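You operate a simulated robot arm through the tools that you are given. There is no shell and no other tool. Be economical: measure what you need, move in short steps, check, and stop when the job is done.

You run a simulated robot arm. Do the job below in one go: nothing can be reset, and whatever is moved stays where it is left.

## Task
Flush the mill through to reject, then shut it down.
Fine: feed to 0 and gate to reject, water to 50 l/min until the sight glass runs clear; then valve shut, red button, wait until it stops, gate shut.
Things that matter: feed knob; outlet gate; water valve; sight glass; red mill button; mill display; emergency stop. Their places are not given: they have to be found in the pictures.

Only the result counts: the job must be done as asked and must still hold three seconds after the hand-in. Knocking over, shifting, dropping, spilling or breaking anything else fails it.

## Robot
A 7-joint arm with a two-finger parallel gripper, fixed in place. Base frame: the origin is at the foot of the arm, x ahead of it, y to its left, z up. Units: m, degrees, N and s.
With the tool pointing down near the work surface it reaches from about 0.1 to 0.78 m from the base axis. Its first joint turns from -115.0 to 115.0 degrees. Payload 3.91 kg.
The TCP is the grasp point between the finger pads, 0.03 m short of the fingertips. In the tool frame z runs along the fingers and y along their closing line. Largest opening 0.11 m; finger width 0.02, thickness 0.01; the body of the gripper, 0.048 by 0.112 m, starts 0.055 m behind the TCP.
Orientation is told as [roll, pitch, yaw] about the base's x, y, z axes, in that order, counted from this pose: with the fingers straight down and closing along the base's y, the tool's x points along the base's -x, its y along +y and its z along -z.

## Interface
- The arm moves only by the tool drive_tool. Its argument "targets" is a list of rows, each a list of 7 numbers: the shift along the tool's x, y, z in m, then the turn, a rotation vector about the tool's x, y, z in rad, then the gripper command, from -1 (shut) to 1 (fully open), values between in proportion. In form: [[x, y, z, ax, ay, az, claw], ...]. A call has 1 to 10 rows; each row is the pose to reach, as a shift and turn from the pose commanded when the call began, along the tool's axes at that moment. Each row takes 0.2 s and may step no farther than 0.05 m and 8.6 degrees from the row before; otherwise, or with a gripper value out of range, the whole call is refused. A pose out of reach is approached as far as the arm can. The call stops where the force on the tool passes 60 N (or 10 N more than at its start, if that is more) or the arm is blocked; 0.2 s more then pass. Each finger travels about 0.153 m/s and halts on what it meets, pressing with about 25 N; the grip force reading is that of the motor and also rises with nothing between the fingers. The clock runs only during rows and for 0.2 s after the last one: add rows that repeat a pose to give the fingers time. It gives the time, the measured TCP pose, the force on the tool (base axes), the opening and the grip force at its end, in the units of the frame above (readings bear some noise).
- Cameras (640 x 400 px; columns grow to the right, rows downward): "scene" is fixed at [0.2192, -0.651, 1.5201]; the picture's right is [0.77, -0.63, 0.00], its down [-0.44, -0.54, -0.71] and it looks along [0.45, 0.55, -0.70] (base axes); focal length 250 px, centre (320, 200). "wrist" rides on the gripper at [0.072, 0.017, -0.103] in the tool frame; the picture's right is [-0.23, 0.97, 0.00], its down [-0.76, -0.18, -0.62] and it looks along [-0.61, -0.14, 0.78] (tool axes); focal length 222 px, centre (320, 200).
- snapshot(camera): a new picture of that camera. The clock stands still meanwhile.
- slide_trunk(by): slides the trunk up (or, below 0, down) by that many m; the arm rides with it, the base frame stays. It gives what a move gives, with no picture.
- pixel_to_xyz(camera, pixels): for up to 12 pixels [column, row] of the newest picture of that camera ("zoom" is the newest enlarged one), the place [x, y, z] in the base frame of the surface seen there, good to about 0.003 m. The clock stands still meanwhile.
- zoom(camera, box): a new picture of the part [left, top, right, bottom] of that camera's present view, enlarged. The clock stands still meanwhile.
- job_done(): hands the job in; it is judged then, once.

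Go step by step. Measure first, check grasps and placings, and put right what went wrong. The budget is 80 turns and 46 pictures, counting those below and the enlarged ones. Unless the task says otherwise, let go and move clear before handing in, and close with one line.

The tools are called after "Call:" as name(argument=value, ...) on one line, values as JSON. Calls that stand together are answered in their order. drive_tool: Moves the arm, as the interface text tells. Its arguments: {"type":"object","properties":{"targets":{"type":"array"}},"required":["targets"]} The other tools are called the same way: slide_trunk (by) slides the trunk up or down; snapshot (camera) takes a picture; pixel_to_xyz (camera, pixels) gives the place of the surface under pixels of a picture; zoom (camera, box) takes an enlarged picture of a part of a camera's view; job_done () hands the job in.

At the start:

```text
clock: 0.0
eef_pos: [0.5511, -0.0508, 1.2401]
tool_rot: [0.1, 0.0, 0.0]
ft_force: [0.2, 0.3, 0.0]
grip_width: 0.1101
grasp_force: 0.0
trunk travel left (down, up): [-0.85, 0.14]
```

scene: 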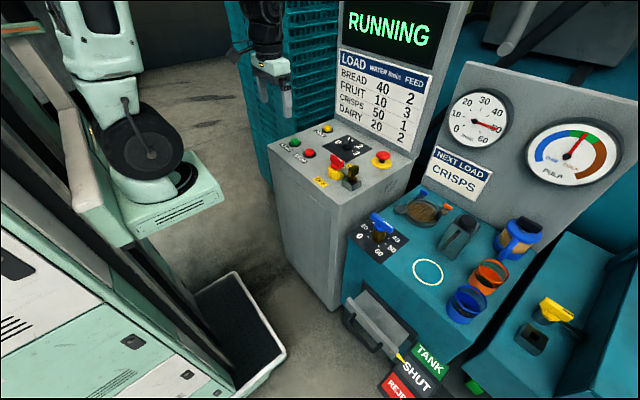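
wrist: 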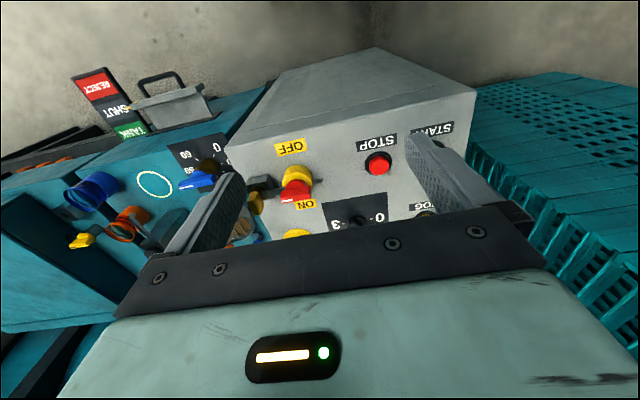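

The display at (390,28) reads RUNNING; the grey panel holds the buttons and the feed knob, and the teal unit holds the blue valve and the gate with TANK/SHUT/REJECT marks. I'll enlarge both areas.

Call:
zoom(camera="scene", box=[260, 110, 420, 210])

Call:
zoom(camera="scene", box=[330, 180, 570, 330])

Call:
zoom(camera="scene", box=[330, 280, 522, 400])

Call:
zoom(camera="scene", box=[430, 60, 640, 220])

```text
4.00 times, centred on (340, 160) of scene
```

zoom: 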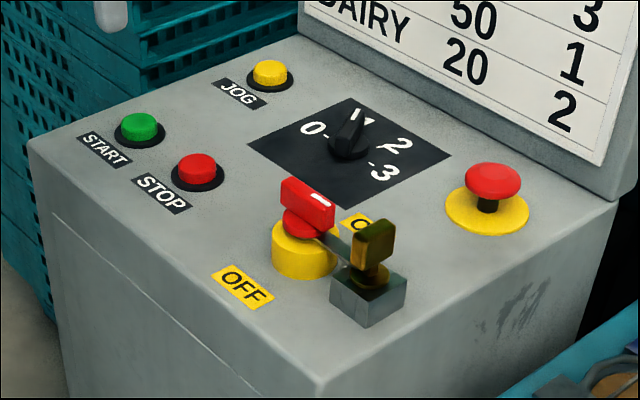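

```text
2.67 times, centred on (450, 255) of scene
```

zoom: 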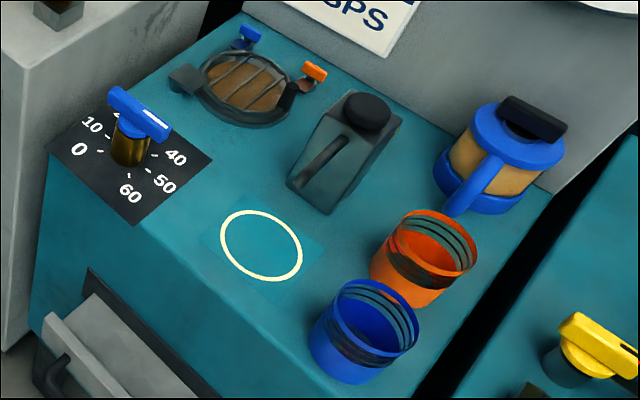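

```text
3.33 times, centred on (426, 340) of scene
```

zoom: 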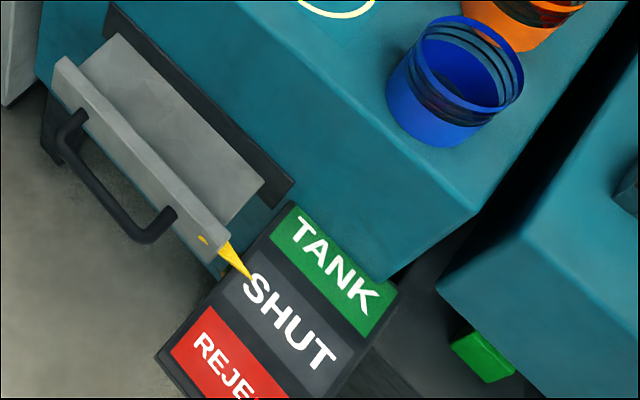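

```text
2.50 times, centred on (535, 140) of scene
```

zoom: 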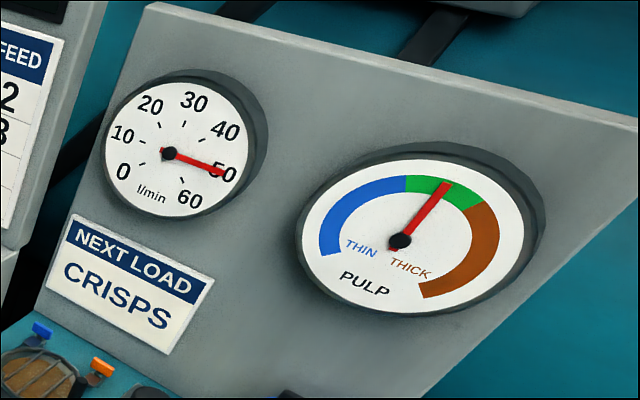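

The feed points at about 1, the water gauge shows about 50, and the gate pointer is near SHUT. I'll get 3D places for these next.

Call:
pixel_to_xyz(camera="scene", pixels=[[347, 146], [352, 138], [330, 145], [309, 152], [342, 159], [383, 155], [337, 160], [352, 172], [373, 218], [389, 227], [379, 236], [353, 236]])

Call:
zoom(camera="scene", box=[340, 200, 420, 250])

Call:
zoom(camera="scene", box=[320, 120, 384, 160])

```text
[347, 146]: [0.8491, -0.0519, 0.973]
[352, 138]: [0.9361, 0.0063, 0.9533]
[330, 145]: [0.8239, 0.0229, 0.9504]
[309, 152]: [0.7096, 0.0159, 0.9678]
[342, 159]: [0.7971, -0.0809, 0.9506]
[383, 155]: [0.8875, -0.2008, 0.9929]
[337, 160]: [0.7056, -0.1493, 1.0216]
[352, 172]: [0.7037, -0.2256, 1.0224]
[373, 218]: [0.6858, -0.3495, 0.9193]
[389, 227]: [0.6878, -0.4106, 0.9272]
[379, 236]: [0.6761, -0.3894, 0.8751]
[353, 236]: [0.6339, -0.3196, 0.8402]
```

```text
8.00 times, centred on (380, 225) of scene
```

zoom: 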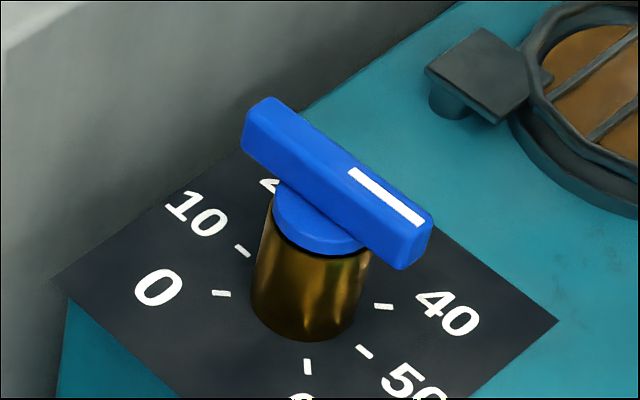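

```text
10.00 times, centred on (352, 140) of scene
```

zoom: 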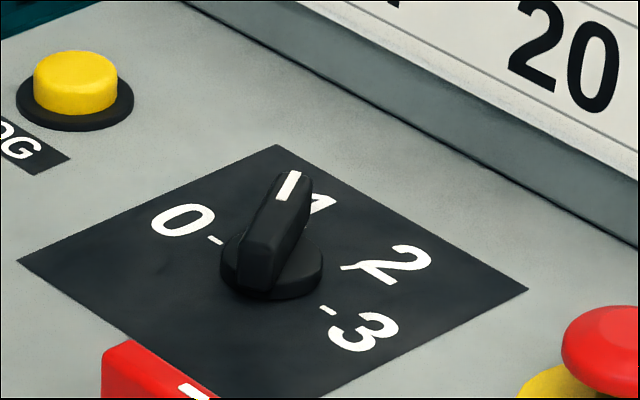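

The valve mark points toward 50. Next I'll measure the gate, the red button, the feed knob top and the feed ticks.

Call:
pixel_to_xyz(camera="zoom", pixels=[[292, 185], [245, 280], [268, 235], [255, 245], [300, 215], [215, 240], [348, 267], [328, 310], [318, 200], [320, 272], [182, 220], [240, 250]])

Call:
pixel_to_xyz(camera="scene", pixels=[[347, 320], [360, 343], [374, 351], [350, 300], [375, 325], [398, 350], [403, 361], [372, 310], [427, 357], [417, 375], [400, 387], [359, 290]])

Call:
zoom(camera="wrist", box=[60, 50, 260, 175])

```text
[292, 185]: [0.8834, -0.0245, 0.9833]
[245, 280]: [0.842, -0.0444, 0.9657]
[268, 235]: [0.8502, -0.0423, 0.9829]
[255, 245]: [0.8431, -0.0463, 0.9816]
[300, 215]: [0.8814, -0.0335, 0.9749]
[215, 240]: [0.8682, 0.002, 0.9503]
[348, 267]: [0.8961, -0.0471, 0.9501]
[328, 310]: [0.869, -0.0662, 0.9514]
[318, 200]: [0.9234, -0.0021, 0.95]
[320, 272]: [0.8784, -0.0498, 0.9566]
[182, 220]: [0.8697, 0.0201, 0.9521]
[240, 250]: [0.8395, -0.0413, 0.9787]
```

```text
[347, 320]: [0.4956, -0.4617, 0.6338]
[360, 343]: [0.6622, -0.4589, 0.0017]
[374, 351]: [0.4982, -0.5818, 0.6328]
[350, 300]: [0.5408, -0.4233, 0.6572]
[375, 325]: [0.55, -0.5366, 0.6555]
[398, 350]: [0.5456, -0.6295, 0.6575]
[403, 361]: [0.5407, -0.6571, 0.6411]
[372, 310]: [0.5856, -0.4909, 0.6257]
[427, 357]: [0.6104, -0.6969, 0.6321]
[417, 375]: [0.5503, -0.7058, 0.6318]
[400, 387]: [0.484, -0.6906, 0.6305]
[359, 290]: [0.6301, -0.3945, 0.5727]
```

```text
3.20 times, centred on (160, 112) of wrist
```

zoom: 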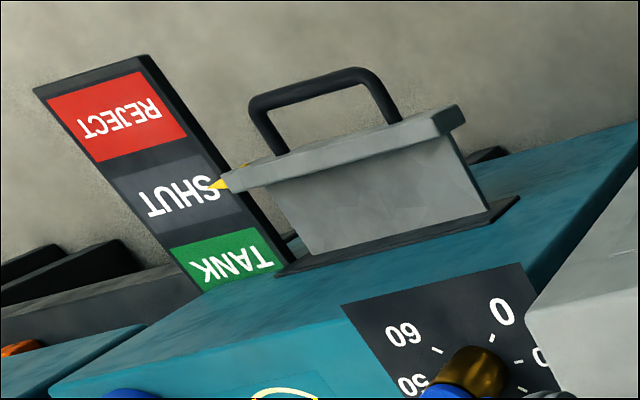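

The gate is a drawer sliding along x. Its pointer is at SHUT (x≈0.55), with REJECT at about 0.484. The feed knob centre is about (0.866, -0.032), with 0 pointing +y, so it needs +60° from 1. I'll move above the knob first to test the reach.

Call:
drive_tool(targets=[[-0.0394, 0.0024, 0.015, 0, 0, -0.0655, 0.5], [-0.0788, 0.0048, 0.03, 0, 0, -0.131, 0], [-0.118, 0.007, 0.045, 0, 0, -0.196, -0.1], [-0.1575, 0.0095, 0.06, 0, 0, -0.262, -0.1], [-0.197, 0.012, 0.075, 0, 0, -0.327, -0.1], [-0.236, 0.014, 0.09, 0, 0, -0.393, -0.1], [-0.276, 0.0165, 0.105, 0, 0, -0.458, -0.1], [-0.315, 0.019, 0.12, 0, 0, -0.5236, -0.1], [-0.315, 0.019, 0.12, 0, 0, -0.5236, -0.1]])

Call:
snapshot(camera="wrist")

```text
clock: 2.0
eef_pos: [0.8649, -0.0302, 1.1209]
tool_rot: [-0.1, 0.0, 29.9]
ft_force: [0.2, 0.6, 0.4]
grip_width: 0.0497
grasp_force: 0.1
trunk travel left (down, up): [-0.85, 0.14]
```

```text
36 pictures are left
```

wrist: 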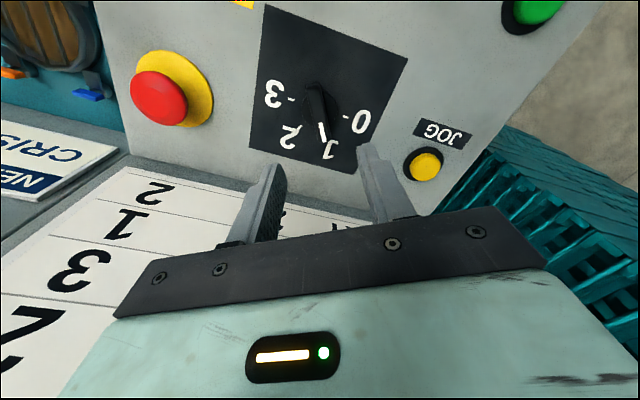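

The arm reached the spot above the knob. I'll refine the knob location from this wrist view.

Call:
pixel_to_xyz(camera="wrist", pixels=[[312, 88], [317, 105], [322, 128], [314, 97], [338, 100], [290, 100], [349, 120], [303, 126]])

Call:
zoom(camera="wrist", box=[256, 50, 384, 130])

```text
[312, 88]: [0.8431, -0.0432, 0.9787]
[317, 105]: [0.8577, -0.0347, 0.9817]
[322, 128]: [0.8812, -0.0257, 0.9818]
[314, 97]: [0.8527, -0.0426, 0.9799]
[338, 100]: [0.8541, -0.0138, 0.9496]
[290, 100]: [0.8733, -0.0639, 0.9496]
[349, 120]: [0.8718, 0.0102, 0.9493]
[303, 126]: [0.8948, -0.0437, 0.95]
```

```text
5.00 times, centred on (320, 90) of wrist
```

zoom: 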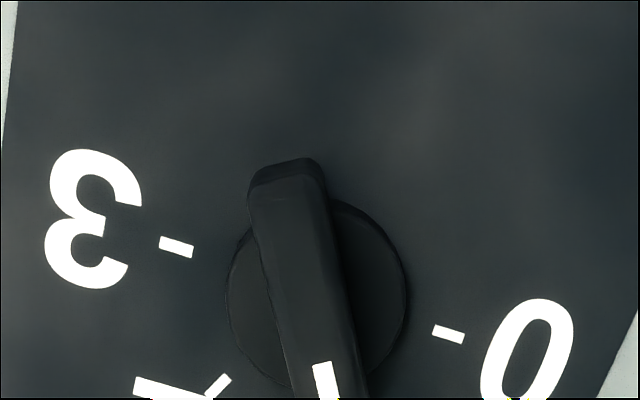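

The knob is centred at about (0.865, -0.032) with its top at 0.982. I'll lower and grip it.

Call:
drive_tool(targets=[[0, 0, 0.045, 0, 0, 0, -0.1], [0, 0, 0.09, 0, 0, 0, -0.1], [0, 0.0, 0.13, 0, 0, 0, -0.1], [0, 0, 0.13, 0, 0, 0, -0.1], [0, 0, 0.13, 0, 0, 0, -0.5], [0, 0, 0.13, 0, 0, 0, -1], [0, 0, 0.13, 0, 0, 0, -1]])

```text
clock: 3.6
eef_pos: [0.8671, -0.031, 0.9888]
tool_rot: [-0.1, 0.1, 29.9]
ft_force: [6.0, -7.6, -2.3]
grip_width: 0.0158
grasp_force: 44.9
trunk travel left (down, up): [-0.85, 0.14]
```

Gripped at 0.0158 m width. I'll now turn it +60° (about tool -z).

Call:
drive_tool(targets=[[0, 0, 0, 0, 0, -0.131, -1], [0, 0, 0, 0, 0, -0.262, -1], [0, 0, 0, 0, 0, -0.393, -1], [0, 0, 0, 0, 0, -0.524, -1], [0, 0, 0, 0, 0, -0.655, -1], [0, 0, 0, 0, 0, -0.785, -1], [0, 0, 0, 0, 0, -0.916, -1], [0, 0, 0, 0, 0, -1.047, -1], [0, 0, 0, 0, 0, -1.047, -1]])

Call:
zoom(camera="scene", box=[300, 100, 428, 180])

```text
clock: 5.6
eef_pos: [0.8698, -0.0337, 0.9901]
tool_rot: [-0.3, 0.0, 89.9]
ft_force: [40.3, -18.6, -23.3]
grip_width: 0.0162
grasp_force: 45.4
trunk travel left (down, up): [-0.85, 0.14]
```

```text
5.00 times, centred on (364, 140) of scene
```

zoom: 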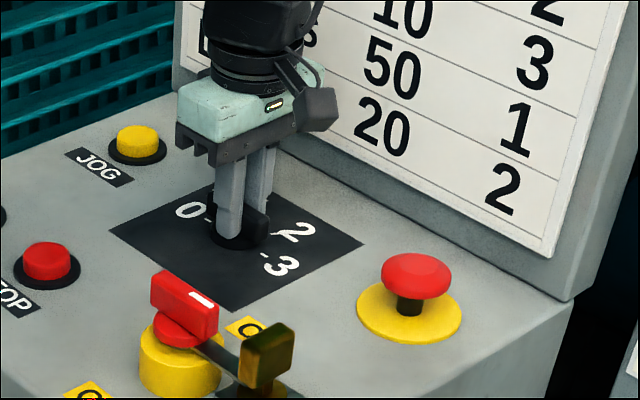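

The knob followed the grip to 90°. I'll open, lift and check it.

Call:
drive_tool(targets=[[0, 0, 0, 0, 0, 0, -0.4], [0, 0, 0, 0, 0, 0, -0.2], [0, 0, -0.03, 0, 0, 0, -0.2], [0, 0, -0.07, 0, 0, 0, -0.2], [0, 0, -0.11, 0, 0, 0, -0.2], [0, 0, -0.15, 0, 0, 0, -0.2]])

Call:
snapshot(camera="wrist")

```text
clock: 7.0
eef_pos: [0.8655, -0.032, 1.1417]
tool_rot: [0.1, 0.0, 90.0]
ft_force: [0.3, 0.5, 0.4]
grip_width: 0.0442
grasp_force: 0.1
trunk travel left (down, up): [-0.85, 0.14]
```

```text
33 pictures are left
```

wrist: 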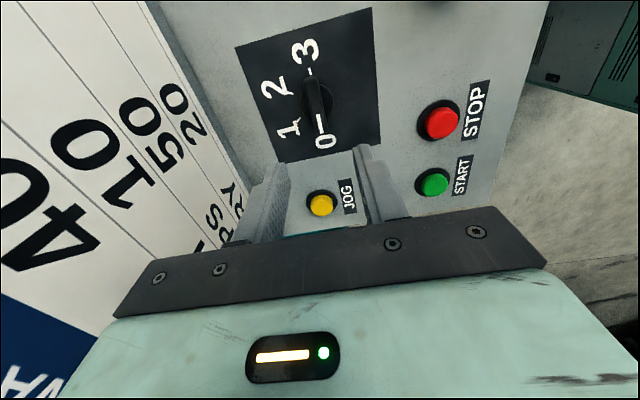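

The feed is at 0. I'll measure the gate handle and the deck edge clearances next.

Call:
pixel_to_xyz(camera="scene", pixels=[[348, 322], [353, 333], [359, 340], [367, 347], [357, 313], [380, 349], [345, 265], [400, 303], [440, 340], [352, 283], [365, 300], [395, 345]])

Call:
zoom(camera="scene", box=[330, 270, 426, 370])

```text
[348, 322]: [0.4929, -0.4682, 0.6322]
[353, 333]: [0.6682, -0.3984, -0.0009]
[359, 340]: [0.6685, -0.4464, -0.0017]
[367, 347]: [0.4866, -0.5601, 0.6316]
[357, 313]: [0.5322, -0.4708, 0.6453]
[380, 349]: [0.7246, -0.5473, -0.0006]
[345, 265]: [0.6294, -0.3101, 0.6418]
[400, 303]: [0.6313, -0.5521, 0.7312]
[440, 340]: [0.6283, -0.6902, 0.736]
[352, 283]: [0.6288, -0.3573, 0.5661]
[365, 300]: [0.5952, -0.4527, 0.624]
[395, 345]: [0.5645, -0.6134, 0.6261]
```

```text
4.00 times, centred on (378, 320) of scene
```

zoom: 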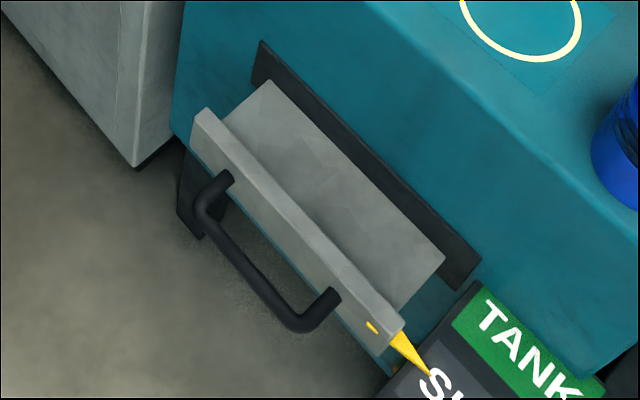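

The handle bar is at about (0.488, -0.52, 0.63), with its plate face at x≈0.532 and the machine face at 0.63. I'll travel there at a safe height while turning the yaw to -90°.

Call:
drive_tool(targets=[[0.02, 0.02, 0, 0, 0, 0.148, 0], [0.045, 0.04, 0, 0, 0, 0.296, 0], [0.07, 0.06, 0, 0, 0, 0.444, 0], [0.095, 0.08, 0, 0, 0, 0.592, 0], [0.12, 0.1, 0, 0, 0, 0.74, 0], [0.145, 0.12, 0, 0, 0, 0.888, 0], [0.17, 0.14, 0, 0, 0, 1.036, 0], [0.195, 0.16, 0, 0, 0, 1.184, 0], [0.22, 0.18, 0, 0, 0, 1.332, 0], [0.245, 0.2, 0, 0, 0, 1.48, 0]])

```text
clock: 9.2
eef_pos: [0.666, -0.2758, 1.1425]
tool_rot: [0.0, 0.1, 5.0]
ft_force: [0.0, -0.3, 0.1]
grip_width: 0.0554
grasp_force: 0.1
trunk travel left (down, up): [-0.85, 0.14]
```

I'll continue to above the handle with the rest of the turn.

Call:
drive_tool(targets=[[0.02, -0.023, 0, 0, 0, 0.148, 0], [0.04, -0.046, 0, 0, 0, 0.296, 0], [0.06, -0.069, 0, 0, 0, 0.444, 0], [0.08, -0.091, 0, 0, 0, 0.592, 0], [0.1, -0.114, 0, 0, 0, 0.74, 0], [0.12, -0.137, 0, 0, 0, 0.888, 0], [0.14, -0.16, 0, 0, 0, 1.036, 0], [0.16, -0.182, 0, 0, 0, 1.184, 0], [0.18, -0.205, 0, 0, 0, 1.332, 0], [0.199, -0.228, 0, 0, 0, 1.48, 0]])

```text
clock: 11.4
eef_pos: [0.4889, -0.5207, 1.1418]
tool_rot: [0.0, 0.0, -79.7]
ft_force: [0.6, 1.2, -0.3]
grip_width: 0.0552
grasp_force: 0.1
trunk travel left (down, up): [-0.85, 0.14]
```

I'm above the handle. I'll finish the yaw and descend to about 0.77 before looking.

Call:
drive_tool(targets=[[0, 0, 0.045, 0, 0, 0.09, 0], [0, 0, 0.09, 0, 0, 0.18, 0], [0, 0, 0.135, 0, 0, 0.18, 0], [0, 0, 0.18, 0, 0, 0.18, 0], [0, 0, 0.225, 0, 0, 0.18, 0], [0, 0, 0.27, 0, 0, 0.18, 0], [0, 0, 0.315, 0, 0, 0.18, 0], [0, 0, 0.36, 0, 0, 0.18, 0], [0, 0, 0.38, 0, 0, 0.18, 0]])

Call:
snapshot(camera="wrist")

Call:
snapshot(camera="scene")

```text
clock: 13.4
eef_pos: [0.4862, -0.5231, 0.7604]
tool_rot: [0.1, 0.0, -89.9]
ft_force: [0.0, 0.0, -0.3]
grip_width: 0.0551
grasp_force: 0.0
trunk travel left (down, up): [-0.85, 0.14]
```

```text
31 pictures are left
```

wrist: 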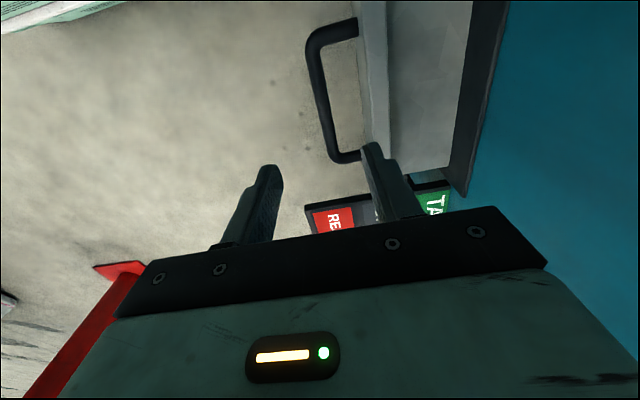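

```text
30 pictures are left
```

scene: 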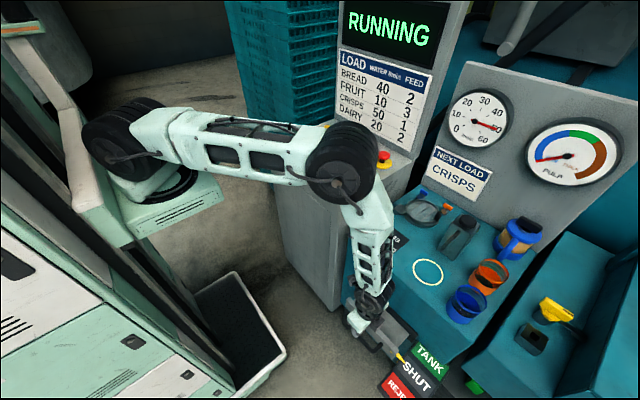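

The pulp gauge now reads THIN. I'll check the handle position in the wrist view and the forearm clearance to the valve.

Call:
pixel_to_xyz(camera="wrist", pixels=[[318, 70], [322, 95], [327, 125], [331, 45], [360, 90], [374, 90], [350, 157]])

Call:
pixel_to_xyz(camera="scene", pixels=[[385, 225], [388, 260], [375, 260], [398, 241], [360, 240], [395, 355], [401, 362]])

Call:
zoom(camera="scene", box=[330, 180, 490, 280])

```text
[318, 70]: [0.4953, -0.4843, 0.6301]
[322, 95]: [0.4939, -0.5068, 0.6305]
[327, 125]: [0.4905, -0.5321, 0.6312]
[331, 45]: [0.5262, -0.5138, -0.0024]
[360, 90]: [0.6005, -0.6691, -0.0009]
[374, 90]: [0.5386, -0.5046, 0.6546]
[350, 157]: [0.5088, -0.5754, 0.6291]
```

```text
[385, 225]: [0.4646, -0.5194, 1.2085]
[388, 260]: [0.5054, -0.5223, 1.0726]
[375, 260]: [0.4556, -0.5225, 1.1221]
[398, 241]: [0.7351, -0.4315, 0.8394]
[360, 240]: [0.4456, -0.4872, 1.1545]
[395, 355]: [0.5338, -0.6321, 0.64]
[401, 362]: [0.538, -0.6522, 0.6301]
```

```text
4.00 times, centred on (410, 230) of scene
```

zoom: 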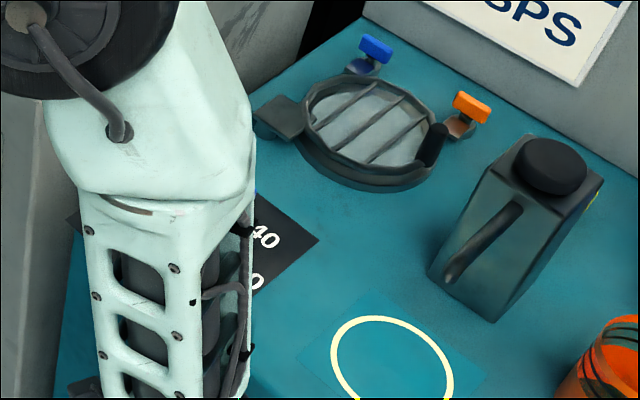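

The bar centre is at x≈0.491 and z≈0.63, and the forearm is clear of the valve. I'll narrow the opening, descend and grip.

Call:
drive_tool(targets=[[0, 0.005, 0.0, 0, 0, 0, -0.27], [0, 0.005, 0.04, 0, 0, 0, -0.27], [0, 0.005, 0.08, 0, 0, 0, -0.27], [0, 0.005, 0.11, 0, 0, 0, -0.27], [0, 0.005, 0.133, 0, 0, 0, -0.27], [0, 0.005, 0.133, 0, 0, 0, -0.27], [0, 0.005, 0.133, 0, 0, 0, -1], [0, 0.005, 0.133, 0, 0, 0, -1]])

```text
clock: 15.2
eef_pos: [0.4907, -0.5201, 0.6282]
tool_rot: [0.0, 0.0, -89.8]
ft_force: [1.4, -1.4, -2.0]
grip_width: 0.0135
grasp_force: 45.1
trunk travel left (down, up): [-0.85, 0.14]
```

The bar is gripped at 0.0135 m. I'll pull it 0.06 m toward -x.

Call:
drive_tool(targets=[[0, -0.015, 0, 0, 0, 0, -1], [0, -0.03, 0, 0, 0, 0, -1], [0, -0.045, 0, 0, 0, 0, -1], [0, -0.06, 0, 0, 0, 0, -1], [0, -0.06, 0, 0, 0, 0, -1]])

Call:
zoom(camera="scene", box=[320, 300, 480, 400])

```text
clock: 16.4
eef_pos: [0.4317, -0.5213, 0.6277]
tool_rot: [-0.2, 0.1, -89.9]
ft_force: [-4.4, 7.8, -1.8]
grip_width: 0.0136
grasp_force: 45.1
trunk travel left (down, up): [-0.85, 0.14]
```

```text
4.00 times, centred on (400, 350) of scene
```

zoom: 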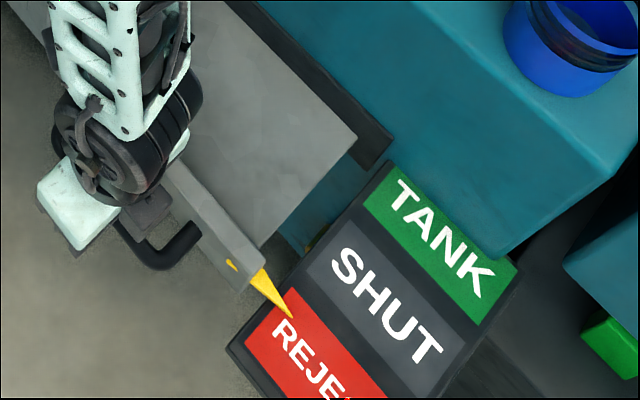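

The pointer is now in the REJECT band. I'll measure how well centred it is.

Call:
pixel_to_xyz(camera="zoom", pixels=[[290, 316], [287, 291], [247, 338], [366, 190], [360, 225], [308, 280], [415, 168], [368, 205], [290, 320], [272, 285]])

```text
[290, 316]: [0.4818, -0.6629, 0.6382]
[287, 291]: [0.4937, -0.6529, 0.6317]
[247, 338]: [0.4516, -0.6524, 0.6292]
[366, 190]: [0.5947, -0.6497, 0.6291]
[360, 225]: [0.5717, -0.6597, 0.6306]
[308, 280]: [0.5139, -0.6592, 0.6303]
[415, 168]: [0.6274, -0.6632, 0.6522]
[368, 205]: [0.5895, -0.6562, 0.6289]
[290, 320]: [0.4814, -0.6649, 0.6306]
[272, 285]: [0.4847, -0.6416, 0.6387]
```

The tip is at x=0.481 and the band centre is about 0.473, so I'll pull 0.008 m further and then release and lift.

Call:
drive_tool(targets=[[0, -0.004, 0, 0, 0, 0, -1], [0, -0.009, 0, 0, 0, 0, -1], [0, -0.009, 0, 0, 0, 0, -1]])

```text
clock: 17.2
eef_pos: [0.4239, -0.5212, 0.6283]
tool_rot: [0.0, 0.0, -89.9]
ft_force: [-3.9, 4.8, 0.8]
grip_width: 0.0135
grasp_force: 44.8
trunk travel left (down, up): [-0.85, 0.14]
```

I'll release and lift clear, then view everything.

Call:
drive_tool(targets=[[0, 0, 0, 0, 0, 0, -0.27], [0, 0, 0, 0, 0, 0, -0.27], [0, 0, -0.04, 0, 0, 0, -0.27], [0, 0, -0.085, 0, 0, 0, -0.27], [0, 0, -0.13, 0, 0, 0, -0.27], [0, 0, -0.175, 0, 0, 0, -0.27], [0, 0, -0.22, 0, 0, 0, -0.27], [0, 0, -0.265, 0, 0, 0, -0.27], [0, 0, -0.31, 0, 0, 0, -0.27], [0, 0, -0.355, 0, 0, 0, -0.27]])

Call:
snapshot(camera="scene")

Call:
zoom(camera="scene", box=[430, 60, 640, 220])

Call:
zoom(camera="scene", box=[330, 180, 490, 280])

```text
clock: 19.4
eef_pos: [0.4253, -0.5224, 0.9848]
tool_rot: [0.1, 0.1, -89.9]
ft_force: [-0.8, -0.8, 0.0]
grip_width: 0.0403
grasp_force: 0.0
trunk travel left (down, up): [-0.85, 0.14]
```

```text
27 pictures are left
```

scene: 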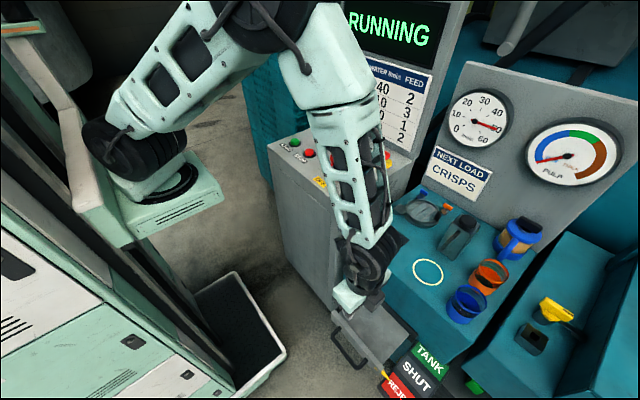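

```text
2.50 times, centred on (535, 140) of scene
```

zoom: 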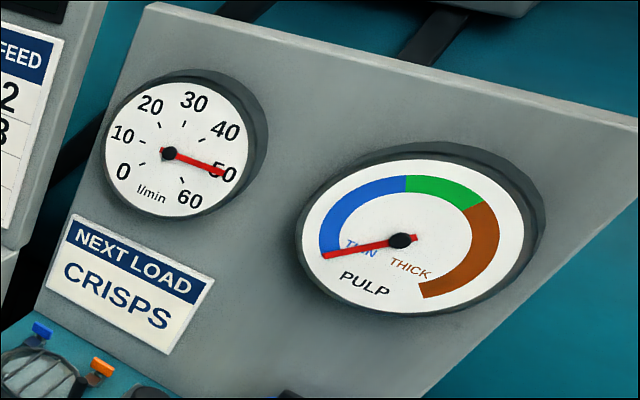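

```text
4.00 times, centred on (410, 230) of scene
```

zoom: 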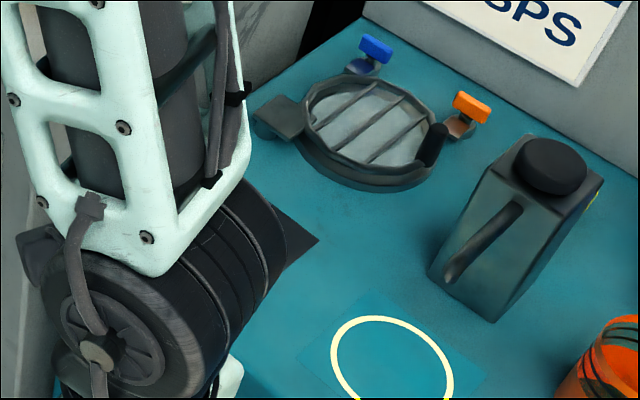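

Water holds at 50, the pulp needle is at THIN and the glass at (425,212) looks clear. The gate is at REJECT. I'll move above the valve while the flush keeps running.

Call:
drive_tool(targets=[[0, 0, -0.04, 0, 0, 0, 0], [0.01, 0.02, -0.08, 0, 0, 0, 0], [0.03, 0.06, -0.1, 0, 0, 0, 0], [0.05, 0.1, -0.1, 0, 0, 0, 0], [0.07, 0.14, -0.1, 0, 0, 0, 0], [0.09, 0.18, -0.1, 0, 0, 0, 0], [0.11, 0.21, -0.1, 0, 0, 0, 0], [0.13, 0.24, -0.1, 0, 0, 0, 0], [0.142, 0.262, -0.1, 0, 0, 0, 0]])

Call:
snapshot(camera="wrist")

Call:
snapshot(camera="scene")

```text
clock: 21.4
eef_pos: [0.6853, -0.379, 1.0844]
tool_rot: [0.0, -0.1, -90.0]
ft_force: [0.0, 0.0, 0.9]
grip_width: 0.0548
grasp_force: 0.1
trunk travel left (down, up): [-0.85, 0.14]
```

```text
24 pictures are left
```

wrist: 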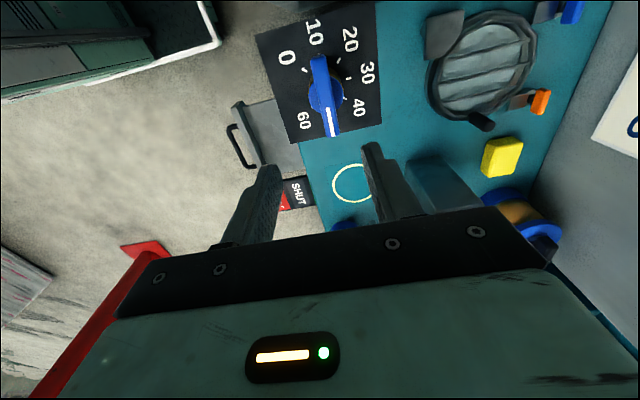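

```text
23 pictures are left
```

scene: 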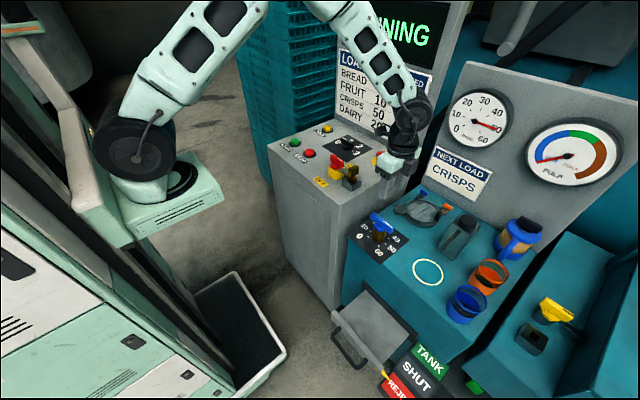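

Mark points to 50. I'll check the sight glass closely and measure the valve.

Call:
pixel_to_xyz(camera="wrist", pixels=[[317, 60], [325, 90], [332, 130], [325, 100], [307, 72], [337, 60], [345, 98], [316, 108]])

Call:
zoom(camera="wrist", box=[240, 0, 560, 160])

```text
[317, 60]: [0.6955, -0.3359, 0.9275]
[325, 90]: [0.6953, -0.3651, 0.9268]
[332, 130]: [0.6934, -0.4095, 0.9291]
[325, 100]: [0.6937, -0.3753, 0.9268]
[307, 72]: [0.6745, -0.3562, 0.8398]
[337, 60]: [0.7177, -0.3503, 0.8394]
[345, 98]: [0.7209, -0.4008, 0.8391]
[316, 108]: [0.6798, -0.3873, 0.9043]
```

```text
2.00 times, centred on (400, 80) of wrist
```

zoom: 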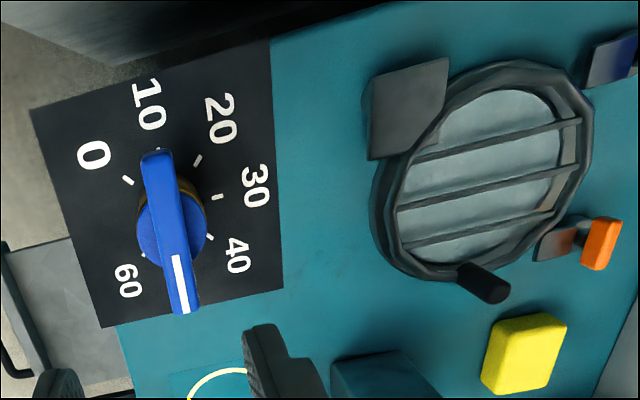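

The glass is clear. For safety I'll let it flush several more seconds while descending to straddle the valve handle.

Call:
drive_tool(targets=[[0.002, 0.01, 0.03, 0, 0, 0, 0], [0.002, 0.01, 0.07, 0, 0, 0, 0], [0.002, 0.01, 0.11, 0, 0, 0, 0], [0.002, 0.01, 0.145, 0, 0, 0, 0], [0.002, 0.01, 0.145, 0, 0, 0, 0], [0.002, 0.01, 0.145, 0, 0, 0, 0], [0.002, 0.01, 0.145, 0, 0, 0, 0], [0.002, 0.01, 0.145, 0, 0, 0, 0], [0.002, 0.01, 0.145, 0, 0, 0, 0], [0.002, 0.01, 0.145, 0, 0, 0, 0]])

Call:
drive_tool(targets=[[0, 0, 0, 0, 0, 0, 0], [0, 0, 0, 0, 0, 0, 0], [0, 0, 0, 0, 0, 0, 0], [0, 0, 0, 0, 0, 0, 0], [0, 0, 0, 0, 0, 0, 0], [0, 0, 0, 0, 0, 0, 0], [0, 0, 0, 0, 0, 0, 0], [0, 0, 0, 0, 0, 0, 0], [0, 0, 0, 0, 0, 0, 0], [0, 0, 0, 0, 0, 0, 0]])

Call:
drive_tool(targets=[[0, 0, 0, 0, 0, 0, 0], [0, 0, 0, 0, 0, 0, 0], [0, 0, 0, 0, 0, 0, 0], [0, 0, 0, 0, 0, 0, 0], [0, 0, 0, 0, 0, 0, 0], [0, 0, 0, 0, 0, 0, 0], [0, 0, 0, 0, 0, 0, 0], [0, 0, 0, 0, 0, 0, 0], [0, 0, 0, 0, 0, 0, 0], [0, 0, 0, 0, 0, 0, 0]])

Call:
zoom(camera="scene", box=[340, 70, 624, 260])

```text
clock: 23.6
eef_pos: [0.6975, -0.3778, 0.9372]
tool_rot: [0.0, 0.0, -89.9]
ft_force: [-0.6, -0.6, -0.6]
grip_width: 0.0551
grasp_force: 0.1
trunk travel left (down, up): [-0.85, 0.14]
```

```text
clock: 25.8
eef_pos: [0.6968, -0.3771, 0.9381]
tool_rot: [-0.1, 0.1, -89.9]
ft_force: [-0.2, 0.6, 0.6]
grip_width: 0.055
grasp_force: 0.1
trunk travel left (down, up): [-0.85, 0.14]
```

```text
clock: 28.0
eef_pos: [0.6967, -0.3768, 0.9365]
tool_rot: [0.0, 0.1, -89.9]
ft_force: [-0.7, 0.3, 0.1]
grip_width: 0.055
grasp_force: 0.1
trunk travel left (down, up): [-0.85, 0.14]
```

```text
2.11 times, centred on (482, 165) of scene
```

zoom: 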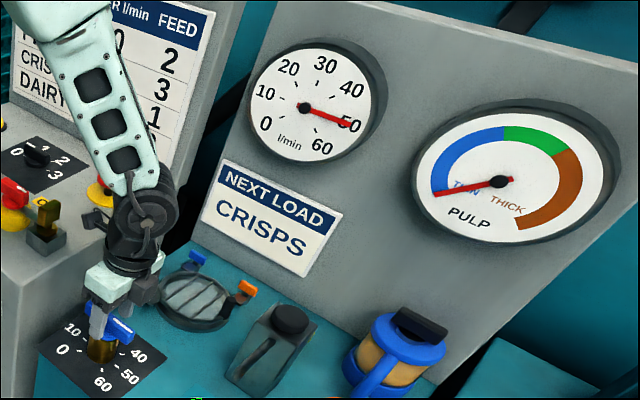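

Gauge is at 50, the glass is clear and pulp is THIN after more than 10 s in reject. I'll grip the valve and turn it CCW toward 0 in stages.

Call:
drive_tool(targets=[[0, 0, 0, 0, 0, 0, -0.5], [0, 0, 0, 0, 0, 0, -1], [0, 0, 0, 0, 0, -0.13, -1], [0, 0, 0, 0, 0, -0.26, -1], [0, 0, 0, 0, 0, -0.39, -1], [0, 0, 0, 0, 0, -0.52, -1], [0, 0, 0, 0, 0, -0.65, -1], [0, 0, 0, 0, 0, -0.785, -1], [0, 0, 0, 0, 0, -0.785, -1]])

Call:
zoom(camera="scene", box=[340, 70, 624, 260])

```text
clock: 30.0
eef_pos: [0.6963, -0.3761, 0.9377]
tool_rot: [0.0, -0.1, -44.8]
ft_force: [-4.3, -0.3, -16.7]
grip_width: 0.0171
grasp_force: 45.5
trunk travel left (down, up): [-0.85, 0.14]
```

```text
2.11 times, centred on (482, 165) of scene
```

zoom: 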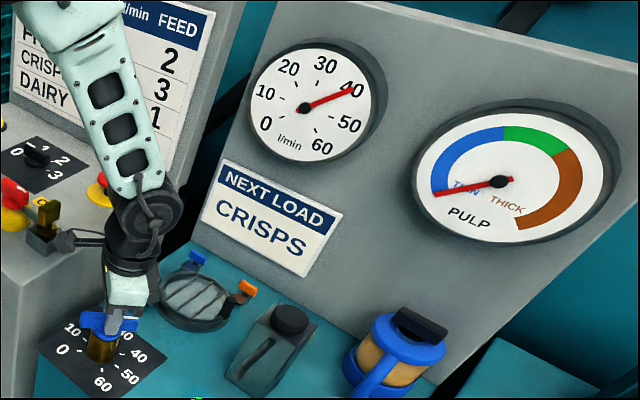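

It reads 40, and 45° per 10 l/min is confirmed. 180° remains.

Call:
drive_tool(targets=[[0, 0, 0, 0, 0, -0.148, -1], [0, 0, 0, 0, 0, -0.296, -1], [0, 0, 0, 0, 0, -0.444, -1], [0, 0, 0, 0, 0, -0.592, -1], [0, 0, 0, 0, 0, -0.74, -1], [0, 0, 0, 0, 0, -0.888, -1], [0, 0, 0, 0, 0, -1.036, -1], [0, 0, 0, 0, 0, -1.184, -1], [0, 0, 0, 0, 0, -1.332, -1], [0, 0, 0, 0, 0, -1.48, -1]])

Call:
drive_tool(targets=[[0, 0, 0, 0, 0, -0.148, -1], [0, 0, 0, 0, 0, -0.296, -1], [0, 0, 0, 0, 0, -0.444, -1], [0, 0, 0, 0, 0, -0.592, -1], [0, 0, 0, 0, 0, -0.74, -1], [0, 0, 0, 0, 0, -0.888, -1], [0, 0, 0, 0, 0, -1.036, -1], [0, 0, 0, 0, 0, -1.184, -1], [0, 0, 0, 0, 0, -1.332, -1], [0, 0, 0, 0, 0, -1.48, -1]])

Call:
zoom(camera="scene", box=[340, 70, 624, 260])

```text
clock: 32.2
eef_pos: [0.6973, -0.374, 0.9382]
tool_rot: [0.3, 0.0, 40.0]
ft_force: [-1.9, 31.2, -22.5]
grip_width: 0.0166
grasp_force: 44.5
trunk travel left (down, up): [-0.85, 0.14]
```

```text
clock: 34.4
eef_pos: [0.6944, -0.3744, 0.9381]
tool_rot: [0.2, -0.2, 124.8]
ft_force: [-10.7, 34.8, -6.7]
grip_width: 0.0166
grasp_force: 45.1
trunk travel left (down, up): [-0.85, 0.14]
```

```text
2.11 times, centred on (482, 165) of scene
```

zoom: 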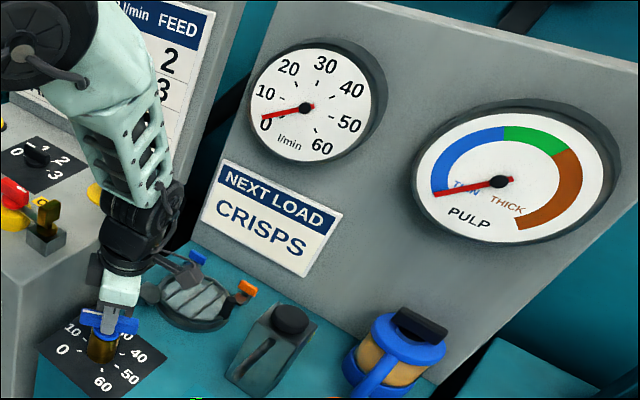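

The gauge reads about 2, so I'll turn the last ~10° plus a hair toward the 0 stop.

Call:
drive_tool(targets=[[0, 0, 0, 0, 0, -0.09, -1], [0, 0, 0, 0, 0, -0.185, -1], [0, 0, 0, 0, 0, -0.2, -1], [0, 0, 0, 0, 0, -0.2, -1]])

Call:
snapshot(camera="scene")

Call:
pixel_to_xyz(camera="scene", pixels=[[382, 152], [382, 160], [395, 165], [388, 145], [400, 180]])

```text
clock: 35.4
eef_pos: [0.6928, -0.3747, 0.9387]
tool_rot: [0.1, -0.3, 136.2]
ft_force: [-13.7, 33.1, -8.8]
grip_width: 0.017
grasp_force: 44.6
trunk travel left (down, up): [-0.85, 0.14]
```

```text
18 pictures are left
```

scene: 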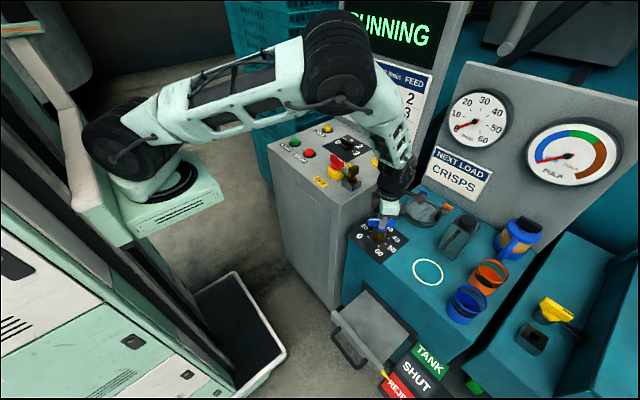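

```text
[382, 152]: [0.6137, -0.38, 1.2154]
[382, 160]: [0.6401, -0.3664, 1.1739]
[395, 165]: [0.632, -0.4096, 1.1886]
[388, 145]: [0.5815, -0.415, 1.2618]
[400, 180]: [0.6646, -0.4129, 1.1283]
```

The valve has reached 0. I'll release, lift and check the gauge and glass.

Call:
drive_tool(targets=[[0, 0, 0, 0, 0, 0, -0.4], [0, 0, 0, 0, 0, 0, -0.1], [0, 0, -0.03, 0, 0, 0, -0.1], [0, 0, -0.07, 0, 0, 0, -0.1], [0, 0, -0.11, 0, 0, 0, -0.1], [0, 0, -0.15, 0, 0, 0, -0.1], [0, 0, -0.19, 0, 0, 0, -0.1]])

Call:
zoom(camera="scene", box=[340, 80, 548, 250])

```text
clock: 37.0
eef_pos: [0.6962, -0.3768, 1.1276]
tool_rot: [0.0, -0.1, 136.2]
ft_force: [-0.4, -0.5, -0.2]
grip_width: 0.0493
grasp_force: 0.1
trunk travel left (down, up): [-0.85, 0.14]
```

```text
2.35 times, centred on (444, 165) of scene
```

zoom: 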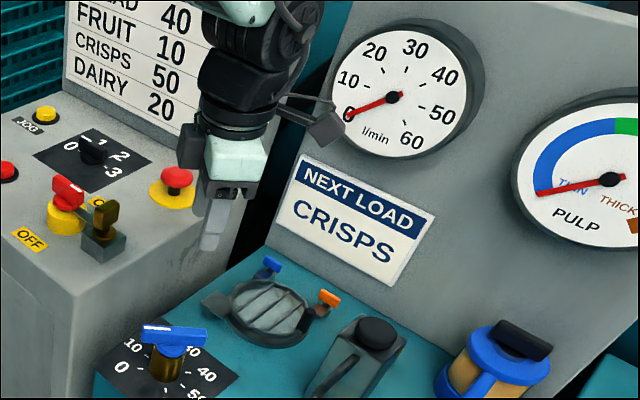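

Water is at 0 and the glass is clear. Next is the red STOP button at about (0.710, 0.016, 0.968). I'll move over there closing the fingers and unwinding the yaw.

Call:
drive_tool(targets=[[0, 0, -0.03, 0, 0, 0.14, -0.5], [-0.015, -0.017, -0.03, 0, 0, 0.28, -1], [-0.03, -0.034, -0.03, 0, 0, 0.42, -1], [-0.045, -0.05, -0.03, 0, 0, 0.56, -1], [-0.06, -0.067, -0.03, 0, 0, 0.7, -1], [-0.075, -0.084, -0.03, 0, 0, 0.84, -1], [-0.09, -0.1, -0.03, 0, 0, 0.98, -1], [-0.105, -0.117, -0.03, 0, 0, 1.12, -1], [-0.12, -0.134, -0.03, 0, 0, 1.26, -1], [-0.133, -0.149, -0.03, 0, 0, 1.4, -1]])

```text
clock: 39.2
eef_pos: [0.7026, -0.1775, 1.1582]
tool_rot: [-0.1, 0.0, 55.7]
ft_force: [-0.4, -0.3, -0.5]
grip_width: 0.0
grasp_force: 24.7
trunk travel left (down, up): [-0.85, 0.14]
```

Call:
drive_tool(targets=[[-0.018, 0.0115, 0, 0, 0, 0.11, -1], [-0.036, 0.023, 0, 0, 0, 0.22, -1], [-0.055, 0.034, 0, 0, 0, 0.33, -1], [-0.073, 0.046, 0, 0, 0, 0.44, -1], [-0.091, 0.057, 0, 0, 0, 0.55, -1], [-0.109, 0.068, 0, 0, 0, 0.66, -1], [-0.128, 0.08, 0, 0, 0, 0.77, -1], [-0.146, 0.091, 0, 0, 0, 0.88, -1], [-0.164, 0.1026, 0, 0, 0, 0.976, -1]])

Call:
snapshot(camera="wrist")

```text
clock: 41.2
eef_pos: [0.7098, 0.0178, 1.1593]
tool_rot: [-0.1, 0.0, -0.2]
ft_force: [-0.4, -0.3, -1.3]
grip_width: 0.0001
grasp_force: 25.2
trunk travel left (down, up): [-0.85, 0.14]
```

```text
16 pictures are left
```

wrist: 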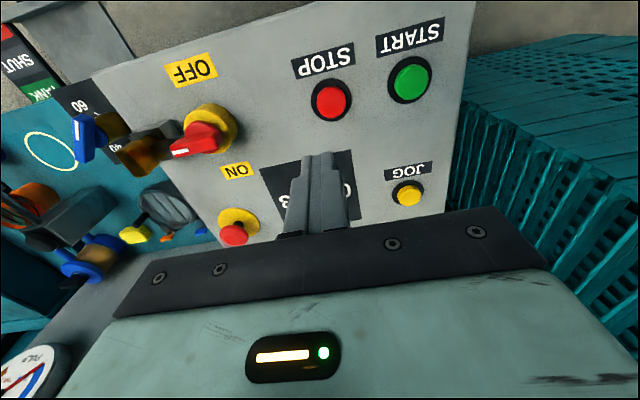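

Call:
pixel_to_xyz(camera="wrist", pixels=[[332, 98], [332, 88], [332, 110], [322, 99], [342, 98], [318, 112]])

```text
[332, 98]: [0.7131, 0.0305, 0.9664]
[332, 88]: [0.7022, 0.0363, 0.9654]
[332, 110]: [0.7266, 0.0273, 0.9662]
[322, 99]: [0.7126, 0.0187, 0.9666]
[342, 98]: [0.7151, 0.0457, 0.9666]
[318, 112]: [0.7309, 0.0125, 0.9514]
```

The STOP button centre is (0.714, 0.031) with its top at 0.966. I'll press with closed fingertips and retract.

Call:
drive_tool(targets=[[-0.004, 0.0135, 0.04, 0, 0, 0, -1], [-0.004, 0.0135, 0.085, 0, 0, 0, -1], [-0.004, 0.0135, 0.13, 0, 0, 0, -1], [-0.004, 0.0135, 0.15, 0, 0, 0, -1], [-0.004, 0.0135, 0.162, 0, 0, 0, -1], [-0.004, 0.0135, 0.167, 0, 0, 0, -1], [-0.004, 0.0135, 0.172, 0, 0, 0, -1]])

Call:
zoom(camera="scene", box=[260, 0, 452, 190])

```text
clock: 42.8
eef_pos: [0.7138, 0.0313, 0.9899]
tool_rot: [0.0, 0.0, 0.0]
ft_force: [-11.7, -1.2, 30.3]
grip_width: 0.0004
grasp_force: 25.6
trunk travel left (down, up): [-0.85, 0.14]
```

```text
2.11 times, centred on (356, 95) of scene
```

zoom: 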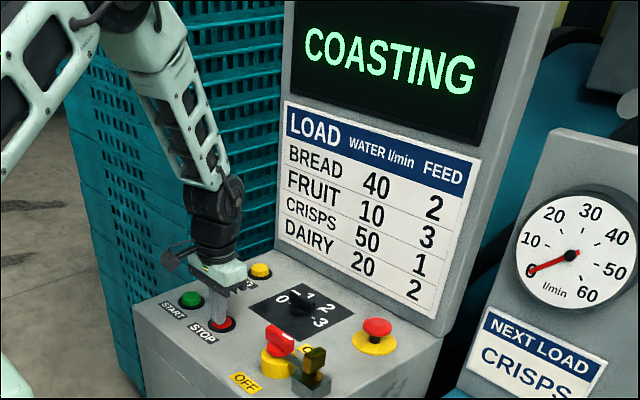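

The display reads COASTING. I'll lift and move toward the gate handle while it coasts.

Call:
drive_tool(targets=[[0, 0, -0.045, 0, 0, 0, -1], [0, 0, -0.09, 0, 0, 0, -1], [0, 0, -0.135, 0, 0, 0, -1], [0, 0, -0.17, 0, 0, 0, -1], [0.021, -0.04, -0.17, 0, 0, 0.11, -0.6], [0.042, -0.08, -0.17, 0, 0, 0.22, -0.27], [0.063, -0.12, -0.17, 0, 0, 0.33, -0.27], [0.084, -0.16, -0.17, 0, 0, 0.44, -0.27], [0.105, -0.2, -0.17, 0, 0, 0.55, -0.27], [0.126, -0.24, -0.17, 0, 0, 0.66, -0.27]])

```text
clock: 45.0
eef_pos: [0.5891, -0.2106, 1.1571]
tool_rot: [0.0, 0.1, -37.8]
ft_force: [0.1, 0.0, 0.6]
grip_width: 0.0403
grasp_force: 0.1
trunk travel left (down, up): [-0.85, 0.14]
```

Call:
drive_tool(targets=[[-0.006, -0.0346, 0, 0, 0, 0.091, -0.27], [-0.012, -0.0692, 0, 0, 0, 0.182, -0.27], [-0.018, -0.1038, 0, 0, 0, 0.273, -0.27], [-0.024, -0.1384, 0, 0, 0, 0.364, -0.27], [-0.03, -0.173, 0, 0, 0, 0.455, -0.27], [-0.036, -0.2076, 0, 0, 0, 0.545, -0.27], [-0.042, -0.2422, 0, 0, 0, 0.636, -0.27], [-0.048, -0.2768, 0, 0, 0, 0.727, -0.27], [-0.054, -0.3114, 0, 0, 0, 0.818, -0.27], [-0.06, -0.346, 0, 0, 0, 0.911, -0.27]])

Call:
snapshot(camera="scene")

```text
clock: 47.2
eef_pos: [0.4213, -0.5219, 1.1568]
tool_rot: [0.0, 0.0, -90.1]
ft_force: [0.2, 0.8, 1.3]
grip_width: 0.0402
grasp_force: 0.1
trunk travel left (down, up): [-0.85, 0.14]
```

```text
14 pictures are left
```

scene: 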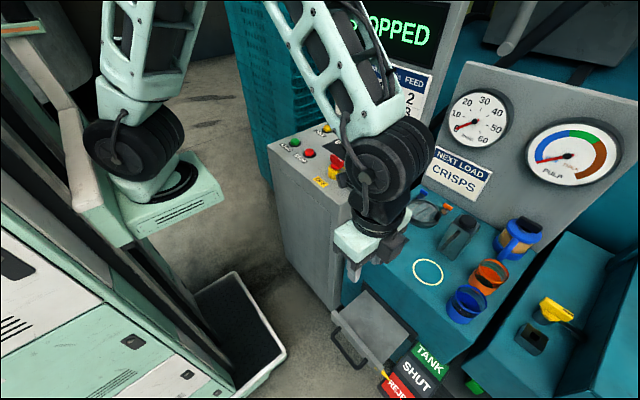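

The display now shows STOPPED. I'll descend onto the gate handle at (0.424, -0.521, 0.628).

Call:
drive_tool(targets=[[0, 0.003, 0.045, 0, 0, 0, -0.27], [0, 0.003, 0.09, 0, 0, 0, -0.27], [0, 0.003, 0.135, 0, 0, 0, -0.27], [0, 0.003, 0.18, 0, 0, 0, -0.27], [0, 0.003, 0.225, 0, 0, 0, -0.27], [0, 0.003, 0.27, 0, 0, 0, -0.27], [0, 0.003, 0.315, 0, 0, 0, -0.27], [0, 0.003, 0.36, 0, 0, 0, -0.27], [0, 0.003, 0.4, 0, 0, 0, -0.27]])

Call:
snapshot(camera="wrist")

Call:
pixel_to_xyz(camera="wrist", pixels=[[318, 70], [322, 95], [327, 125]])

```text
clock: 49.2
eef_pos: [0.425, -0.5204, 0.7527]
tool_rot: [0.1, -0.1, -90.0]
ft_force: [-0.3, 0.4, -0.2]
grip_width: 0.0401
grasp_force: 0.1
trunk travel left (down, up): [-0.85, 0.14]
```

```text
13 pictures are left
```

wrist: 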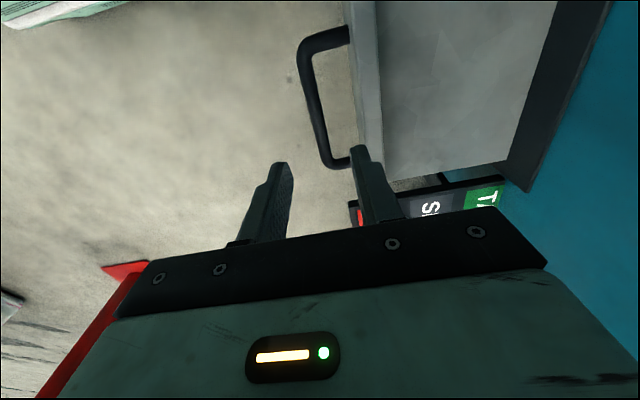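

```text
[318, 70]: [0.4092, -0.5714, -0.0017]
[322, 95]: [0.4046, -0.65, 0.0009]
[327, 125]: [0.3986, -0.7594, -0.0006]
```

Call:
pixel_to_xyz(camera="wrist", pixels=[[308, 70], [312, 95], [318, 125], [308, 85], [315, 110]])

```text
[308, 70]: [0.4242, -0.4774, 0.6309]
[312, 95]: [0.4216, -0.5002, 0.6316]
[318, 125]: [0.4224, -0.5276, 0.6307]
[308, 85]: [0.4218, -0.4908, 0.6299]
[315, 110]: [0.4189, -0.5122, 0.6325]
```

The bar is at x≈0.423. I'll descend, grip and push back to the original SHUT position (x=0.4907).

Call:
drive_tool(targets=[[0, -0.001, 0.04, 0, 0, 0, -0.27], [0, -0.001, 0.08, 0, 0, 0, -0.27], [0, -0.001, 0.11, 0, 0, 0, -0.27], [0, -0.001, 0.125, 0, 0, 0, -0.27], [0, -0.001, 0.125, 0, 0, 0, -0.27], [0, -0.001, 0.125, 0, 0, 0, -1], [0, -0.001, 0.125, 0, 0, 0, -1]])

Call:
drive_tool(targets=[[0, 0.015, 0, 0, 0, 0, -1], [0, 0.03, 0, 0, 0, 0, -1], [0, 0.045, 0, 0, 0, 0, -1], [0, 0.058, 0, 0, 0, 0, -1], [0, 0.067, 0, 0, 0, 0, -1], [0, 0.067, 0, 0, 0, 0, -1]])

Call:
zoom(camera="scene", box=[320, 300, 480, 400])

```text
clock: 50.8
eef_pos: [0.424, -0.5211, 0.6298]
tool_rot: [0.0, 0.1, -90.2]
ft_force: [-2.5, -0.8, -3.5]
grip_width: 0.0136
grasp_force: 45.3
trunk travel left (down, up): [-0.85, 0.14]
```

```text
clock: 52.2
eef_pos: [0.4919, -0.5215, 0.6297]
tool_rot: [0.0, 0.0, -90.0]
ft_force: [-0.4, 0.7, -7.6]
grip_width: 0.0137
grasp_force: 45.1
trunk travel left (down, up): [-0.85, 0.14]
```

```text
4.00 times, centred on (400, 350) of scene
```

zoom: 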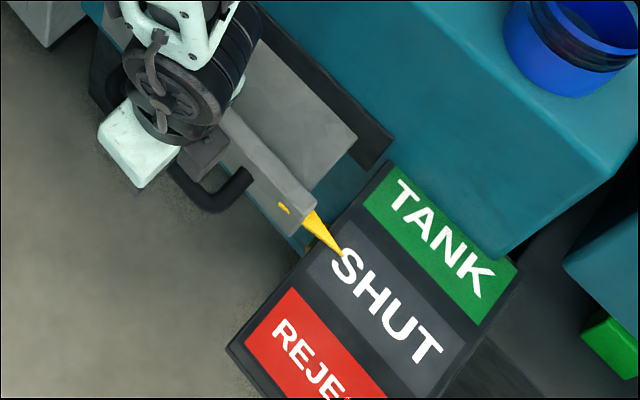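

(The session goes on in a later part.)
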